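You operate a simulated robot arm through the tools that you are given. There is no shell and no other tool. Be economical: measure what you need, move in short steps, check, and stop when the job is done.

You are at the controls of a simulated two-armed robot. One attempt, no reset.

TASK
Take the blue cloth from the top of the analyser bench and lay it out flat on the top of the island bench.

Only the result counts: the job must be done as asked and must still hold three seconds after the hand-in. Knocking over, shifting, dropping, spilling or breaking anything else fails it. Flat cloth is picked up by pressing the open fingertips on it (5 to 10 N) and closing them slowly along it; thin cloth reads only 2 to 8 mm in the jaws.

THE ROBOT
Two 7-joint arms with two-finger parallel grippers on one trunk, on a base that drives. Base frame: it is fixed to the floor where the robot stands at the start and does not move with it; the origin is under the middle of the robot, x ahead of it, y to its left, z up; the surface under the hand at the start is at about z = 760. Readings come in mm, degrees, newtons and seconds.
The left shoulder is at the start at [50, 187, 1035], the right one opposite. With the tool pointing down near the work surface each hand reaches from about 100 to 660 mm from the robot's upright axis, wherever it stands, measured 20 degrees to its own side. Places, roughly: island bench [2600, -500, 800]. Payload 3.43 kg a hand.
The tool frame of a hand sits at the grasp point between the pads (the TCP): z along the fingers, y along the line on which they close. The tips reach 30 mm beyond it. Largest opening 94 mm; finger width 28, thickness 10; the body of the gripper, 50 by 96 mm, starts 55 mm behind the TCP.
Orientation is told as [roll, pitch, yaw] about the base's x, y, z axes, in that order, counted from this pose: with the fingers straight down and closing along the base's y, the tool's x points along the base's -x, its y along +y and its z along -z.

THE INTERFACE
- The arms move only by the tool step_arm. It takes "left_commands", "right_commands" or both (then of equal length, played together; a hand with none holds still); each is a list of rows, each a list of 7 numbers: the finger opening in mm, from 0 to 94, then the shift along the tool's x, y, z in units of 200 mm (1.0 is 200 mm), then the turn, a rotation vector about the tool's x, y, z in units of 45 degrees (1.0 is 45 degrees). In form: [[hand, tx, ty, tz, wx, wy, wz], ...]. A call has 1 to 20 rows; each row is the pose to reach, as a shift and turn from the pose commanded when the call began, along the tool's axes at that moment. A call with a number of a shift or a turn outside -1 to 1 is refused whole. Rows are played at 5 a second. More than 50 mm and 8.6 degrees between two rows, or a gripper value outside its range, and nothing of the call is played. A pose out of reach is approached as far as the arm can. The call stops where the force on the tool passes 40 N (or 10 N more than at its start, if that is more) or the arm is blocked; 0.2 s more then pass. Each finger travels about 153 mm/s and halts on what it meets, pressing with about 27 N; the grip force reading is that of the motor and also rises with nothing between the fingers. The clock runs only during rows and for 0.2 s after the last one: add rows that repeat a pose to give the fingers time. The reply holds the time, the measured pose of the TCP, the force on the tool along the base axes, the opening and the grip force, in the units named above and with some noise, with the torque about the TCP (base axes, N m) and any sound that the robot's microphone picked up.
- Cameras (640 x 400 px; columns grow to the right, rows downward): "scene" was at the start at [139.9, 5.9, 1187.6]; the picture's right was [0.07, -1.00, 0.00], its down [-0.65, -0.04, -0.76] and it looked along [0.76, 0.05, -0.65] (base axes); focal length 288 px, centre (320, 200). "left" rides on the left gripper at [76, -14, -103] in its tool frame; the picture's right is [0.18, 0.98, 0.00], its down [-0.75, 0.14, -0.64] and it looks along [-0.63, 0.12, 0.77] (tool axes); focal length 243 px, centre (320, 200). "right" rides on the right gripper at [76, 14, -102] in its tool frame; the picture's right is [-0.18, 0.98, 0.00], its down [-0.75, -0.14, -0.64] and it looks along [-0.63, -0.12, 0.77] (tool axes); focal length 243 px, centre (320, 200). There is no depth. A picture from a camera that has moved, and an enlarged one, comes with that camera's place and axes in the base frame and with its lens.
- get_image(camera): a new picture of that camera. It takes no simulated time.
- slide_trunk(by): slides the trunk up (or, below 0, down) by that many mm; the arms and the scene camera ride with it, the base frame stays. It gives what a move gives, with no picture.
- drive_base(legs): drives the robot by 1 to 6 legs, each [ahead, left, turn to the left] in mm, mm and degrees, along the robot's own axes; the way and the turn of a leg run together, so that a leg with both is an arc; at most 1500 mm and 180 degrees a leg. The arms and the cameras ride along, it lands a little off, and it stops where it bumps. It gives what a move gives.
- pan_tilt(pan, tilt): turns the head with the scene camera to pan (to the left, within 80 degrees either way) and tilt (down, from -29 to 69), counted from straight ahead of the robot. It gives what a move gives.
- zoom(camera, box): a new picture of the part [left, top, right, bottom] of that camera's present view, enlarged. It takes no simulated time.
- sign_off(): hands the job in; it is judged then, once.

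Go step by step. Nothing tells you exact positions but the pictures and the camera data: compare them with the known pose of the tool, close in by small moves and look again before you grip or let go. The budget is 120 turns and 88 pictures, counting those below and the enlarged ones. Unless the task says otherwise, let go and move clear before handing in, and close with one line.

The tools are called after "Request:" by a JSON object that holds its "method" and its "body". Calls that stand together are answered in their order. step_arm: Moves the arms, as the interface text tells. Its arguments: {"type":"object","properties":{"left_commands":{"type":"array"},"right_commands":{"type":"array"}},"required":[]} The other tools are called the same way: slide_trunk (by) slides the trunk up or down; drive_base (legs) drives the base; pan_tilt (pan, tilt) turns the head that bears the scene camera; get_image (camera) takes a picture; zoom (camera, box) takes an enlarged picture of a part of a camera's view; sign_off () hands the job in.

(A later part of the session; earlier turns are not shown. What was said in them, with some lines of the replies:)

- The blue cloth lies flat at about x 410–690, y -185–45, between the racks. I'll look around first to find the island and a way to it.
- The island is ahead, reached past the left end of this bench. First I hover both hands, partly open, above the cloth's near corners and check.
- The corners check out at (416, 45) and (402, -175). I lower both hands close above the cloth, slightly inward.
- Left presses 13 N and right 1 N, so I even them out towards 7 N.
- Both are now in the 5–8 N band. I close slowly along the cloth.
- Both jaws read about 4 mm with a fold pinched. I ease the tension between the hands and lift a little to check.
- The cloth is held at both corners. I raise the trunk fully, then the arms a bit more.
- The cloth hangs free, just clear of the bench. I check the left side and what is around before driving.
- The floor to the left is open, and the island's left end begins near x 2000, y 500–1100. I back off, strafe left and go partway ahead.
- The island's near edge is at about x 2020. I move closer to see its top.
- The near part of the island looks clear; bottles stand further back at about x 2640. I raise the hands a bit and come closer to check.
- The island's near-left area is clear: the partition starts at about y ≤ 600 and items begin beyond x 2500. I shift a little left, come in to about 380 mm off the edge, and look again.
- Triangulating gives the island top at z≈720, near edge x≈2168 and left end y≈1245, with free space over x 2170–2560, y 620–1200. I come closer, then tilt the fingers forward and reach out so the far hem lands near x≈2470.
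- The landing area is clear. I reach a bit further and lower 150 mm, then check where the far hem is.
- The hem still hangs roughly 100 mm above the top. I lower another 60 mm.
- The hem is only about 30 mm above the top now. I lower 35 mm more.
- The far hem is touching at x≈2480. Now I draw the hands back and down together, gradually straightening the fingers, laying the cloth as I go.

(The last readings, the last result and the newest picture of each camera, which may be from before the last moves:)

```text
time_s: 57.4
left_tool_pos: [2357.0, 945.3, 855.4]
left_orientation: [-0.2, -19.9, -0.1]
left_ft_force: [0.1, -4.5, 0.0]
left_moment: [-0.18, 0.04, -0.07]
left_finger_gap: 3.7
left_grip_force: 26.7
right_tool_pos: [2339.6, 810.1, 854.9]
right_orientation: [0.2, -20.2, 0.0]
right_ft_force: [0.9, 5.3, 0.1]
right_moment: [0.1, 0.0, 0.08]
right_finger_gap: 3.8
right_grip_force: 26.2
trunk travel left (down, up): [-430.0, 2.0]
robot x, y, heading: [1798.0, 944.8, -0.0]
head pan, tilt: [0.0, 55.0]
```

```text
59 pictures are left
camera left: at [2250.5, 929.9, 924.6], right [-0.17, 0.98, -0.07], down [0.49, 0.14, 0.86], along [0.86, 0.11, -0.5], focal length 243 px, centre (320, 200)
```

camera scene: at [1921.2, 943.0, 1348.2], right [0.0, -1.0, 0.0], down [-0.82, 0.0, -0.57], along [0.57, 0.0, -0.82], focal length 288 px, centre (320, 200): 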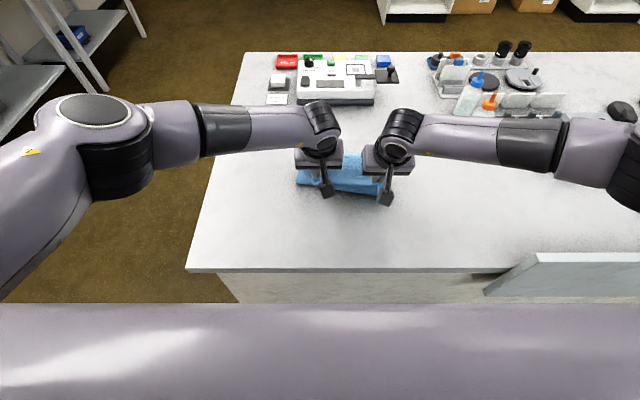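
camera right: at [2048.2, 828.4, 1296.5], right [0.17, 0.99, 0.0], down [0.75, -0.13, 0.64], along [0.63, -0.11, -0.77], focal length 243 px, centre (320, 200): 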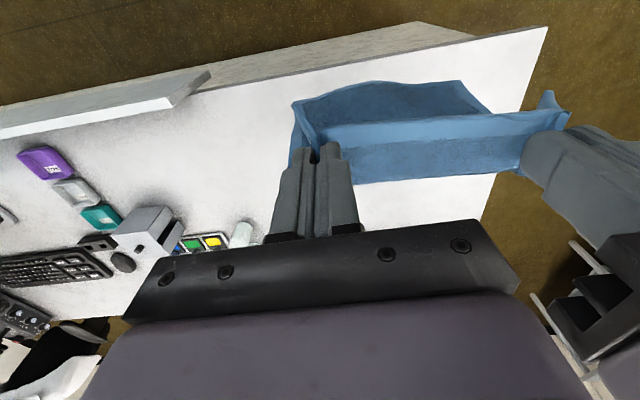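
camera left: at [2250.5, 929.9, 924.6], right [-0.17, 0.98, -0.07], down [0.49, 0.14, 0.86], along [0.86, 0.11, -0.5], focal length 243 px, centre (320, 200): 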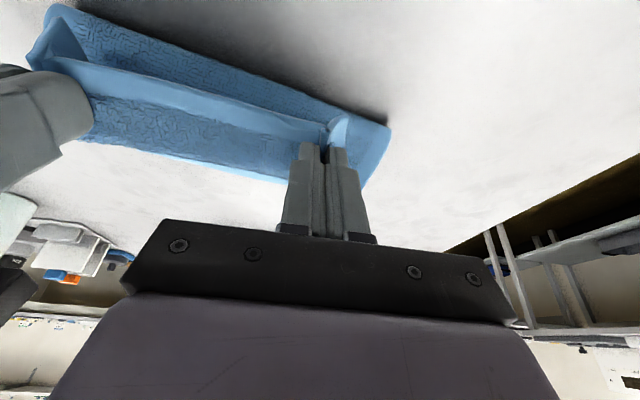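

I need a clearer look at how the cloth is falling under the hands.

Request:
{"method": "zoom", "body": {"camera": "scene", "box": [260, 120, 440, 232]}}

Request:
{"method": "get_image", "body": {"camera": "right"}}

```text
3.56 times, centred on (350, 176) of scene
camera zoom: at [1921.2, 943.0, 1348.2], right [0.0, -1.0, 0.0], down [-0.82, 0.0, -0.57], along [0.57, 0.0, -0.82], focal length 1026 px, centre (213, 285)
```

zoom: 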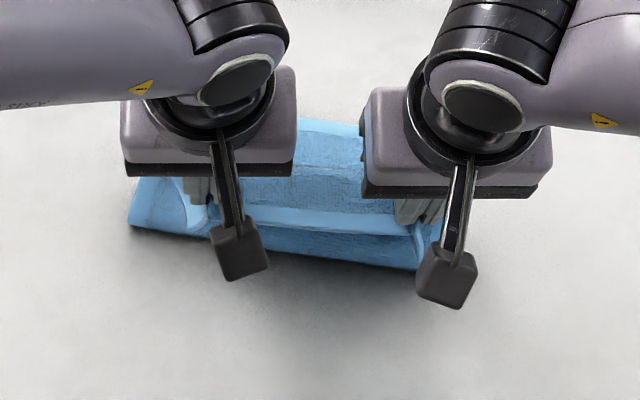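

```text
57 pictures are left
camera right: at [2233.2, 824.4, 924.9], right [0.17, 0.98, 0.07], down [0.49, -0.14, 0.86], along [0.86, -0.12, -0.5], focal length 243 px, centre (320, 200)
```

right: 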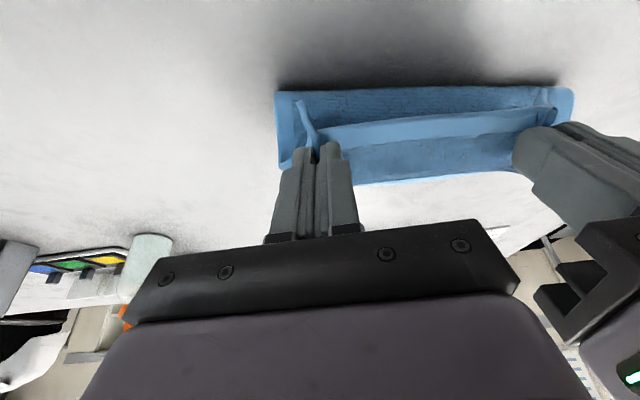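

The far part is already lying on the top (far hem near x≈2530) and the rest hangs from the hands. I continue back and down to just above the surface with fingers vertical.

Request:
{"method": "step_arm", "body": {"left_commands": [[0, 0.055, 0, 0.028, 0, 0.044, 0], [0, 0.111, 0, 0.056, 0, 0.089, 0], [0, 0.166, 0, 0.083, 0, 0.133, 0], [0, 0.221, 0, 0.111, 0, 0.178, 0], [0, 0.277, 0, 0.139, 0, 0.222, 0], [0, 0.332, 0, 0.167, 0, 0.266, 0], [0, 0.387, 0, 0.194, 0, 0.311, 0], [0, 0.442, 0, 0.222, 0, 0.355, 0], [0, 0.498, 0, 0.25, 0, 0.4, 0], [0, 0.553, 0, 0.278, 0, 0.444, 0]], "right_commands": [[0, 0.055, 0, 0.028, 0, 0.044, 0], [0, 0.111, 0, 0.056, 0, 0.089, 0], [0, 0.166, 0, 0.083, 0, 0.133, 0], [0, 0.221, 0, 0.111, 0, 0.178, 0], [0, 0.277, 0, 0.139, 0, 0.222, 0], [0, 0.332, 0, 0.167, 0, 0.266, 0], [0, 0.387, 0, 0.194, 0, 0.311, 0], [0, 0.442, 0, 0.222, 0, 0.355, 0], [0, 0.498, 0, 0.25, 0, 0.4, 0], [0, 0.553, 0, 0.278, 0, 0.444, 0]]}}

Request:
{"method": "zoom", "body": {"camera": "scene", "box": [220, 110, 460, 260]}}

Request:
{"method": "get_image", "body": {"camera": "right"}}

```text
time_s: 59.1
left_tool_pos: [2298.4, 941.9, 793.4]
left_orientation: [-0.7, -5.9, 0.1]
left_ft_force: [-2.4, 0.2, 15.7]
left_moment: [-0.01, 0.21, 0.0]
left_finger_gap: 3.6
left_grip_force: 26.5
right_tool_pos: [2279.4, 811.1, 794.2]
right_orientation: [0.4, -5.4, -0.1]
right_ft_force: [-2.1, 1.3, 11.6]
right_moment: [0.0, 0.13, 0.0]
right_finger_gap: 3.8
right_grip_force: 26.6
trunk travel left (down, up): [-430.0, 2.0]
robot x, y, heading: [1794.0, 941.9, 0.2]
head pan, tilt: [0.0, 55.0]
stopped in row 8 (left hand): the force on the tool passed its limit at 46 N (the readings are from after the stop); the commanded pose is now the measured one
```

```text
2.67 times, centred on (340, 185) of scene
camera zoom: at [1918.9, 943.4, 1348.8], right [0.0, -1.0, 0.0], down [-0.82, 0.0, -0.58], along [0.58, 0.0, -0.82], focal length 770 px, centre (267, 240)
```

zoom: 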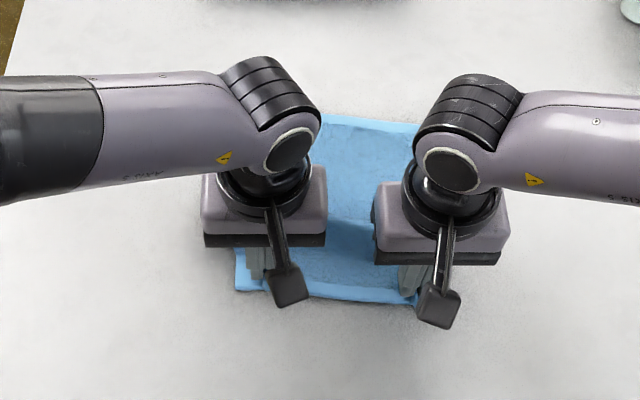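

```text
55 pictures are left
camera right: at [2194.5, 825.0, 888.2], right [0.18, 0.98, 0.02], down [0.69, -0.15, 0.71], along [0.7, -0.11, -0.7], focal length 243 px, centre (320, 200)
```

right: 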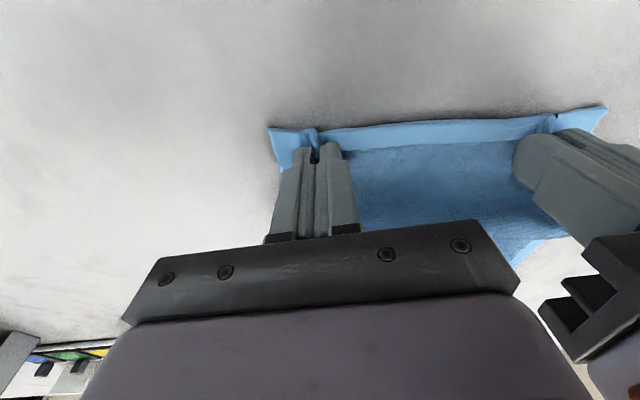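

Contact came at tip z≈763, so the island top is about the same height as the first bench, and the near hem is at x≈2270 with some slack. I lift a few mm and draw back 45 mm to pull it flat.

Request:
{"method": "step_arm", "body": {"left_commands": [[0, 0, 0, -0.03, 0, 0.03, 0], [0, 0.05, 0, -0.035, 0, 0.07, 0], [0, 0.1, 0, -0.04, 0, 0.1, 0], [0, 0.14, 0, -0.042, 0, 0.13, 0], [0, 0.18, 0, -0.042, 0, 0.13, 0], [0, 0.222, 0, -0.042, 0, 0.13, 0], [0, 0.222, 0, -0.042, 0, 0.13, 0]], "right_commands": [[0, 0, 0, -0.03, 0, 0.03, 0], [0, 0.05, 0, -0.035, 0, 0.07, 0], [0, 0.1, 0, -0.04, 0, 0.1, 0], [0, 0.14, 0, -0.042, 0, 0.12, 0], [0, 0.18, 0, -0.042, 0, 0.12, 0], [0, 0.222, 0, -0.042, 0, 0.12, 0], [0, 0.222, 0, -0.042, 0, 0.12, 0]]}}

Request:
{"method": "zoom", "body": {"camera": "scene", "box": [220, 110, 460, 260]}}

Request:
{"method": "get_image", "body": {"camera": "right"}}

Request:
{"method": "get_image", "body": {"camera": "left"}}

```text
time_s: 60.8
left_tool_pos: [2251.7, 944.9, 795.9]
left_orientation: [-0.5, 0.4, -0.1]
left_ft_force: [-0.1, -5.6, 0.8]
left_moment: [-0.13, 0.01, 0.01]
left_finger_gap: 3.4
left_grip_force: 27.1
right_tool_pos: [2233.3, 809.5, 795.2]
right_orientation: [0.3, 0.3, -0.1]
right_ft_force: [1.1, 4.4, 0.7]
right_moment: [0.15, -0.05, 0.06]
right_finger_gap: 3.8
right_grip_force: 27.3
trunk travel left (down, up): [-430.0, 2.0]
robot x, y, heading: [1791.3, 940.0, -0.3]
head pan, tilt: [0.0, 55.0]
```

```text
2.67 times, centred on (340, 185) of scene
camera zoom: at [1921.3, 943.0, 1348.2], right [0.0, -1.0, 0.0], down [-0.82, 0.0, -0.57], along [0.57, 0.0, -0.82], focal length 770 px, centre (267, 240)
```

zoom: 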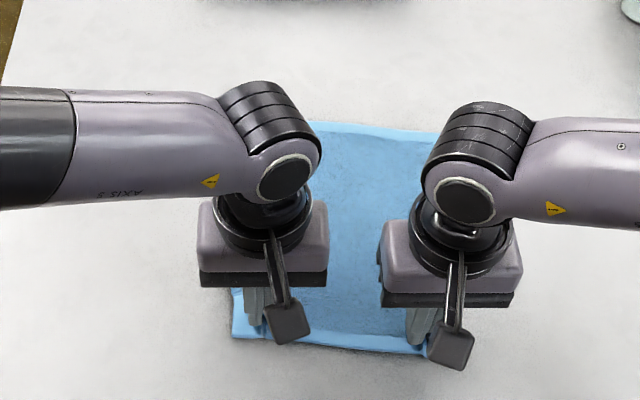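

```text
53 pictures are left
camera right: at [2159.1, 823.7, 897.3], right [0.19, 0.98, 0.0], down [0.76, -0.15, 0.64], along [0.63, -0.12, -0.77], focal length 243 px, centre (320, 200)
```

right: 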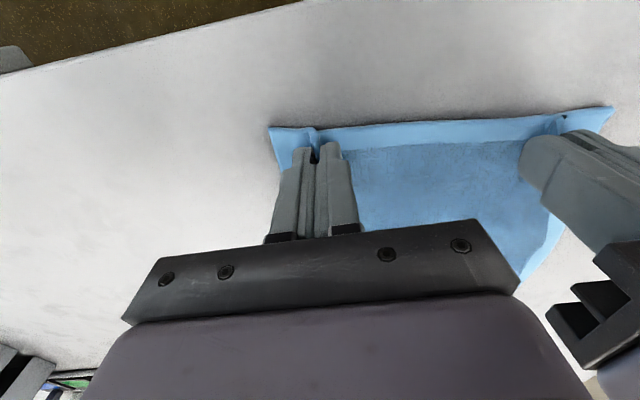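

```text
52 pictures are left
camera left: at [2176.9, 929.9, 898.1], right [-0.18, 0.98, -0.01], down [0.76, 0.15, 0.64], along [0.63, 0.11, -0.77], focal length 243 px, centre (320, 200)
```

left: 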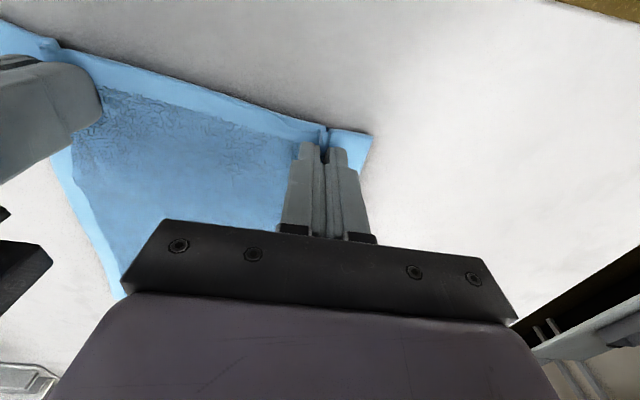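

Much flatter. I pull another 20 mm to take up the remaining slack, and watch whether the far hem moves.

Request:
{"method": "step_arm", "body": {"left_commands": [[0, 0.03, 0, 0, 0, 0, 0], [0, 0.06, 0, 0, 0, 0, 0], [0, 0.1, 0, 0, 0, 0, 0], [0, 0.1, 0, 0, 0, 0, 0]], "right_commands": [[0, 0.03, 0, 0, 0, 0, 0], [0, 0.06, 0, 0, 0, 0, 0], [0, 0.1, 0, 0, 0, 0, 0], [0, 0.1, 0, 0, 0, 0, 0]]}}

Request:
{"method": "zoom", "body": {"camera": "scene", "box": [220, 110, 460, 260]}}

```text
time_s: 61.8
left_tool_pos: [2233.1, 944.7, 794.7]
left_orientation: [-0.5, 0.2, 0.1]
left_ft_force: [-0.4, -6.0, -0.2]
left_moment: [-0.2, -0.01, 0.02]
left_finger_gap: 3.5
left_grip_force: 27.3
right_tool_pos: [2215.1, 809.1, 795.5]
right_orientation: [0.3, 0.3, -0.1]
right_ft_force: [0.5, 5.3, 1.0]
right_moment: [0.17, -0.02, 0.05]
right_finger_gap: 4.2
right_grip_force: 26.8
trunk travel left (down, up): [-430.0, 2.0]
robot x, y, heading: [1795.9, 944.7, -0.1]
head pan, tilt: [0.0, 55.0]
```

```text
2.67 times, centred on (340, 185) of scene
camera zoom: at [1921.3, 943.0, 1348.2], right [0.0, -1.0, 0.0], down [-0.82, 0.0, -0.57], along [0.57, 0.0, -0.82], focal length 770 px, centre (267, 240)
```

zoom: 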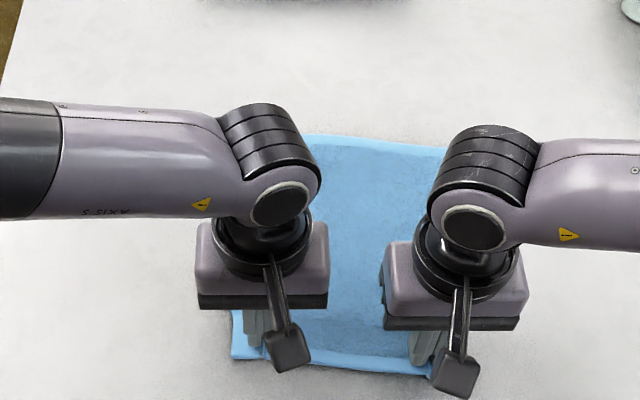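

The far hem now follows the hands, so the cloth is taut and flat at about x 2195–2460. I set the tips down lightly before releasing.

Request:
{"method": "step_arm", "body": {"left_commands": [[0, 0, 0, 0.006, 0, 0, 0], [0, 0, 0, 0.012, 0, 0, 0], [0, 0, 0, 0.012, 0, 0, 0]], "right_commands": [[0, 0, 0, 0.006, 0, 0, 0], [0, 0, 0, 0.012, 0, 0, 0], [0, 0, 0, 0.012, 0, 0, 0]]}}

```text
time_s: 62.5
left_tool_pos: [2233.9, 944.1, 792.7]
left_orientation: [-0.5, 0.3, 0.0]
left_ft_force: [-2.9, -4.7, 12.2]
left_moment: [-0.14, 0.08, -0.02]
left_finger_gap: 3.6
left_grip_force: 27.3
right_tool_pos: [2214.6, 810.8, 793.2]
right_orientation: [0.1, 0.1, -0.1]
right_ft_force: [0.7, 4.6, 4.1]
right_moment: [0.12, -0.06, 0.03]
right_finger_gap: 3.8
right_grip_force: 27.3
trunk travel left (down, up): [-430.0, 2.0]
robot x, y, heading: [1794.8, 941.2, -0.2]
head pan, tilt: [0.0, 55.0]
```

Tips touch lightly. I ease the left slightly and open both slowly, spreading the pinch folds back out.

Request:
{"method": "step_arm", "body": {"left_commands": [[3, 0, 0, -0.005, 0, 0, 0], [6, 0, 0, -0.005, 0, 0, 0], [9, 0, 0, -0.005, 0, 0, 0], [12, 0, 0, -0.005, 0, 0, 0], [15, 0, 0, -0.005, 0, 0, 0], [18, 0, 0, -0.005, 0, 0, 0], [21, 0, 0, -0.005, 0, 0, 0], [24, 0, 0, -0.005, 0, 0, 0], [27, 0, 0, -0.005, 0, 0, 0], [30, 0, 0, -0.005, 0, 0, 0], [33, 0, 0, -0.005, 0, 0, 0], [36, 0, 0, -0.005, 0, 0, 0], [39, 0, 0, -0.005, 0, 0, 0], [39, 0, 0, -0.005, 0, 0, 0]], "right_commands": [[3, 0, 0, 0, 0, 0, 0], [6, 0, 0, 0, 0, 0, 0], [9, 0, 0, 0, 0, 0, 0], [12, 0, 0, 0, 0, 0, 0], [15, 0, 0, 0, 0, 0, 0], [18, 0, 0, 0, 0, 0, 0], [21, 0, 0, 0, 0, 0, 0], [24, 0, 0, 0, 0, 0, 0], [27, 0, 0, 0, 0, 0, 0], [30, 0, 0, 0, 0, 0, 0], [33, 0, 0, 0, 0, 0, 0], [36, 0, 0, 0, 0, 0, 0], [39, 0, 0, 0, 0, 0, 0], [39, 0, 0, 0, 0, 0, 0]]}}

Request:
{"method": "get_image", "body": {"camera": "left"}}

Request:
{"method": "get_image", "body": {"camera": "right"}}

```text
time_s: 65.5
left_tool_pos: [2232.9, 945.6, 795.1]
left_orientation: [-0.4, 0.1, 0.0]
left_ft_force: [0.1, -0.3, 2.7]
left_moment: [0.0, 0.0, -0.03]
left_finger_gap: 37.7
left_grip_force: 0.0
right_tool_pos: [2214.8, 809.9, 793.8]
right_orientation: [0.2, 0.2, 0.0]
right_ft_force: [0.2, 1.4, 8.4]
right_moment: [0.05, 0.02, 0.01]
right_finger_gap: 33.0
right_grip_force: 0.1
trunk travel left (down, up): [-430.0, 2.0]
robot x, y, heading: [1792.8, 941.8, -0.2]
head pan, tilt: [0.0, 55.0]
```

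```text
50 pictures are left
camera left: at [2157.7, 930.8, 897.2], right [-0.18, 0.98, -0.01], down [0.76, 0.15, 0.64], along [0.63, 0.11, -0.77], focal length 243 px, centre (320, 200)
```

left: 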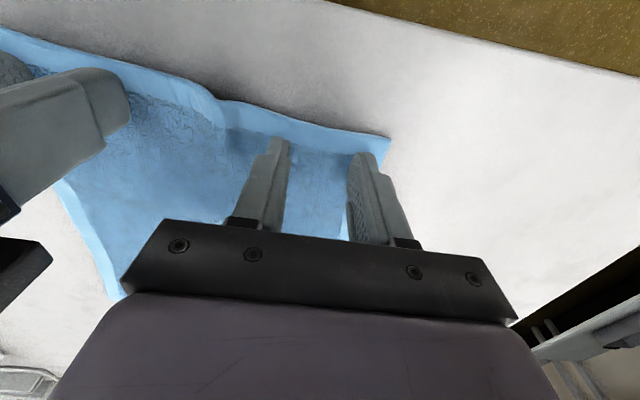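

```text
49 pictures are left
camera right: at [2139.6, 824.1, 895.6], right [0.19, 0.98, 0.0], down [0.76, -0.14, 0.64], along [0.63, -0.12, -0.77], focal length 243 px, centre (320, 200)
```

right: 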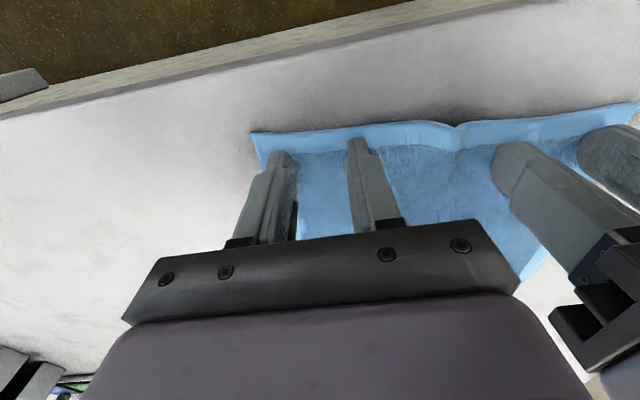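

Both pinches are open, leaving a ruck in the middle from the inner fingers. I lift the hands and look at it.

Request:
{"method": "step_arm", "body": {"left_commands": [[39, 0, 0, -0.1, 0, 0, 0], [39, 0, 0, -0.25, 0, 0, 0], [39, 0, 0, -0.45, 0, 0, 0], [39, 0.0, 0.2, -0.6, 0, 0, 0], [39, 0.0, 0.4, -0.6, 0, 0, 0], [39, 0.0, 0.6, -0.6, 0, 0, 0], [39, 0.0, 0.6, -0.6, 0, 0, 0]], "right_commands": [[34, 0, 0, -0.1, 0, 0, 0], [34, 0, 0, -0.25, 0, 0, 0], [34, 0, 0, -0.45, 0, 0, 0], [39, 0.0, -0.1, -0.6, 0, 0, 0], [39, 0.0, -0.3, -0.65, 0, 0, 0], [39, 0.0, -0.4, -0.7, 0, 0, 0], [39, 0.0, -0.4, -0.7, 0, 0, 0]]}}

Request:
{"method": "zoom", "body": {"camera": "scene", "box": [200, 110, 480, 285]}}

```text
time_s: 67.2
left_tool_pos: [2234.6, 1065.8, 911.9]
left_orientation: [-0.4, 0.3, 0.0]
left_ft_force: [0.1, 0.4, -0.4]
left_moment: [0.01, -0.02, -0.01]
left_finger_gap: 39.1
left_grip_force: 0.0
right_tool_pos: [2215.3, 730.6, 927.5]
right_orientation: [0.2, 0.3, 0.0]
right_ft_force: [0.7, -0.8, -0.3]
right_moment: [0.0, -0.02, 0.02]
right_finger_gap: 39.0
right_grip_force: 0.1
trunk travel left (down, up): [-430.0, 2.0]
robot x, y, heading: [1791.5, 942.5, -0.0]
head pan, tilt: [0.0, 55.0]
```

```text
2.29 times, centred on (340, 198) of scene
camera zoom: at [1921.5, 942.6, 1348.2], right [0.0, -1.0, 0.0], down [-0.82, 0.0, -0.57], along [0.57, 0.0, -0.82], focal length 660 px, centre (274, 206)
```

zoom: 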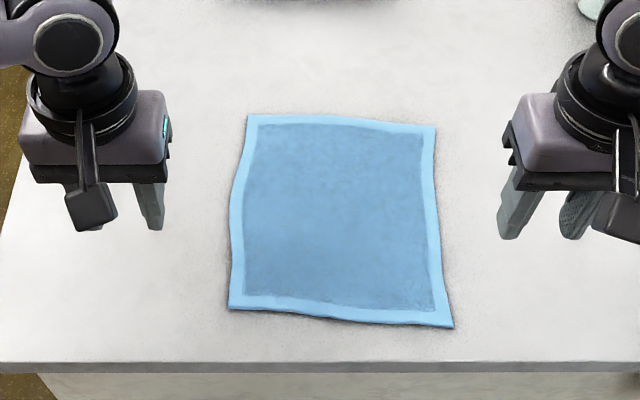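

The cloth lies nearly flat and the ruck has mostly relaxed. I check from the sides with the hand cameras for any remaining hump.

Request:
{"method": "get_image", "body": {"camera": "left"}}

Request:
{"method": "get_image", "body": {"camera": "right"}}

Request:
{"method": "zoom", "body": {"camera": "scene", "box": [280, 215, 420, 265]}}

```text
47 pictures are left
camera left: at [2159.2, 1052.0, 1014.3], right [-0.18, 0.98, -0.01], down [0.76, 0.15, 0.64], along [0.63, 0.11, -0.77], focal length 243 px, centre (320, 200)
```

left: 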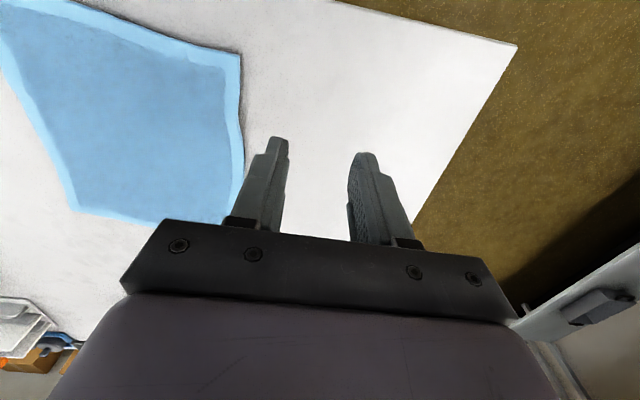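

```text
46 pictures are left
camera right: at [2139.7, 743.7, 1030.4], right [0.18, 0.98, 0.0], down [0.76, -0.14, 0.64], along [0.63, -0.12, -0.77], focal length 243 px, centre (320, 200)
```

right: 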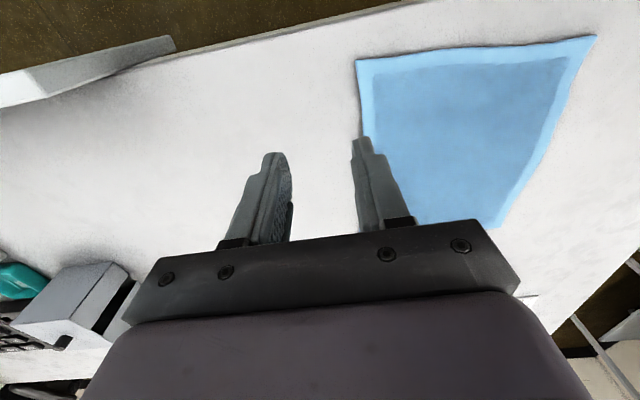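

```text
4.57 times, centred on (350, 240) of scene
camera zoom: at [1921.5, 942.6, 1348.2], right [0.0, -1.0, 0.0], down [-0.82, 0.0, -0.57], along [0.57, 0.0, -0.82], focal length 1319 px, centre (183, 17)
```

zoom: 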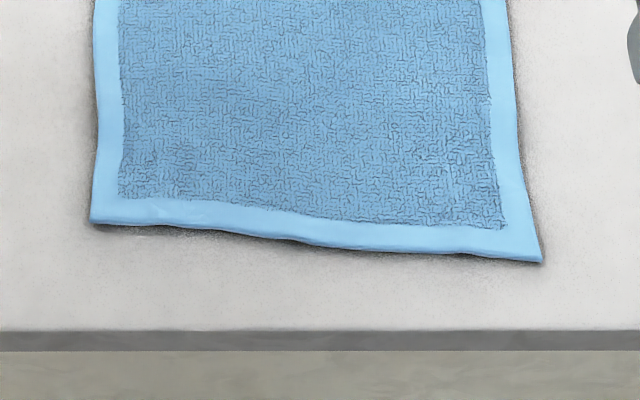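

The cloth lies flat and unfolded, fully on the island top, about 30–45 mm in from the front edge. Both hands are open and clear, so I hand in.

Request:
{"method": "sign_off", "body": {}}

```text
The job is handed in.
```

The blue cloth is off the analyser bench and lying flat on the island bench. Both hands are clear, no bump was reported and I saw nothing else moved; its near hem is very slightly wavy.
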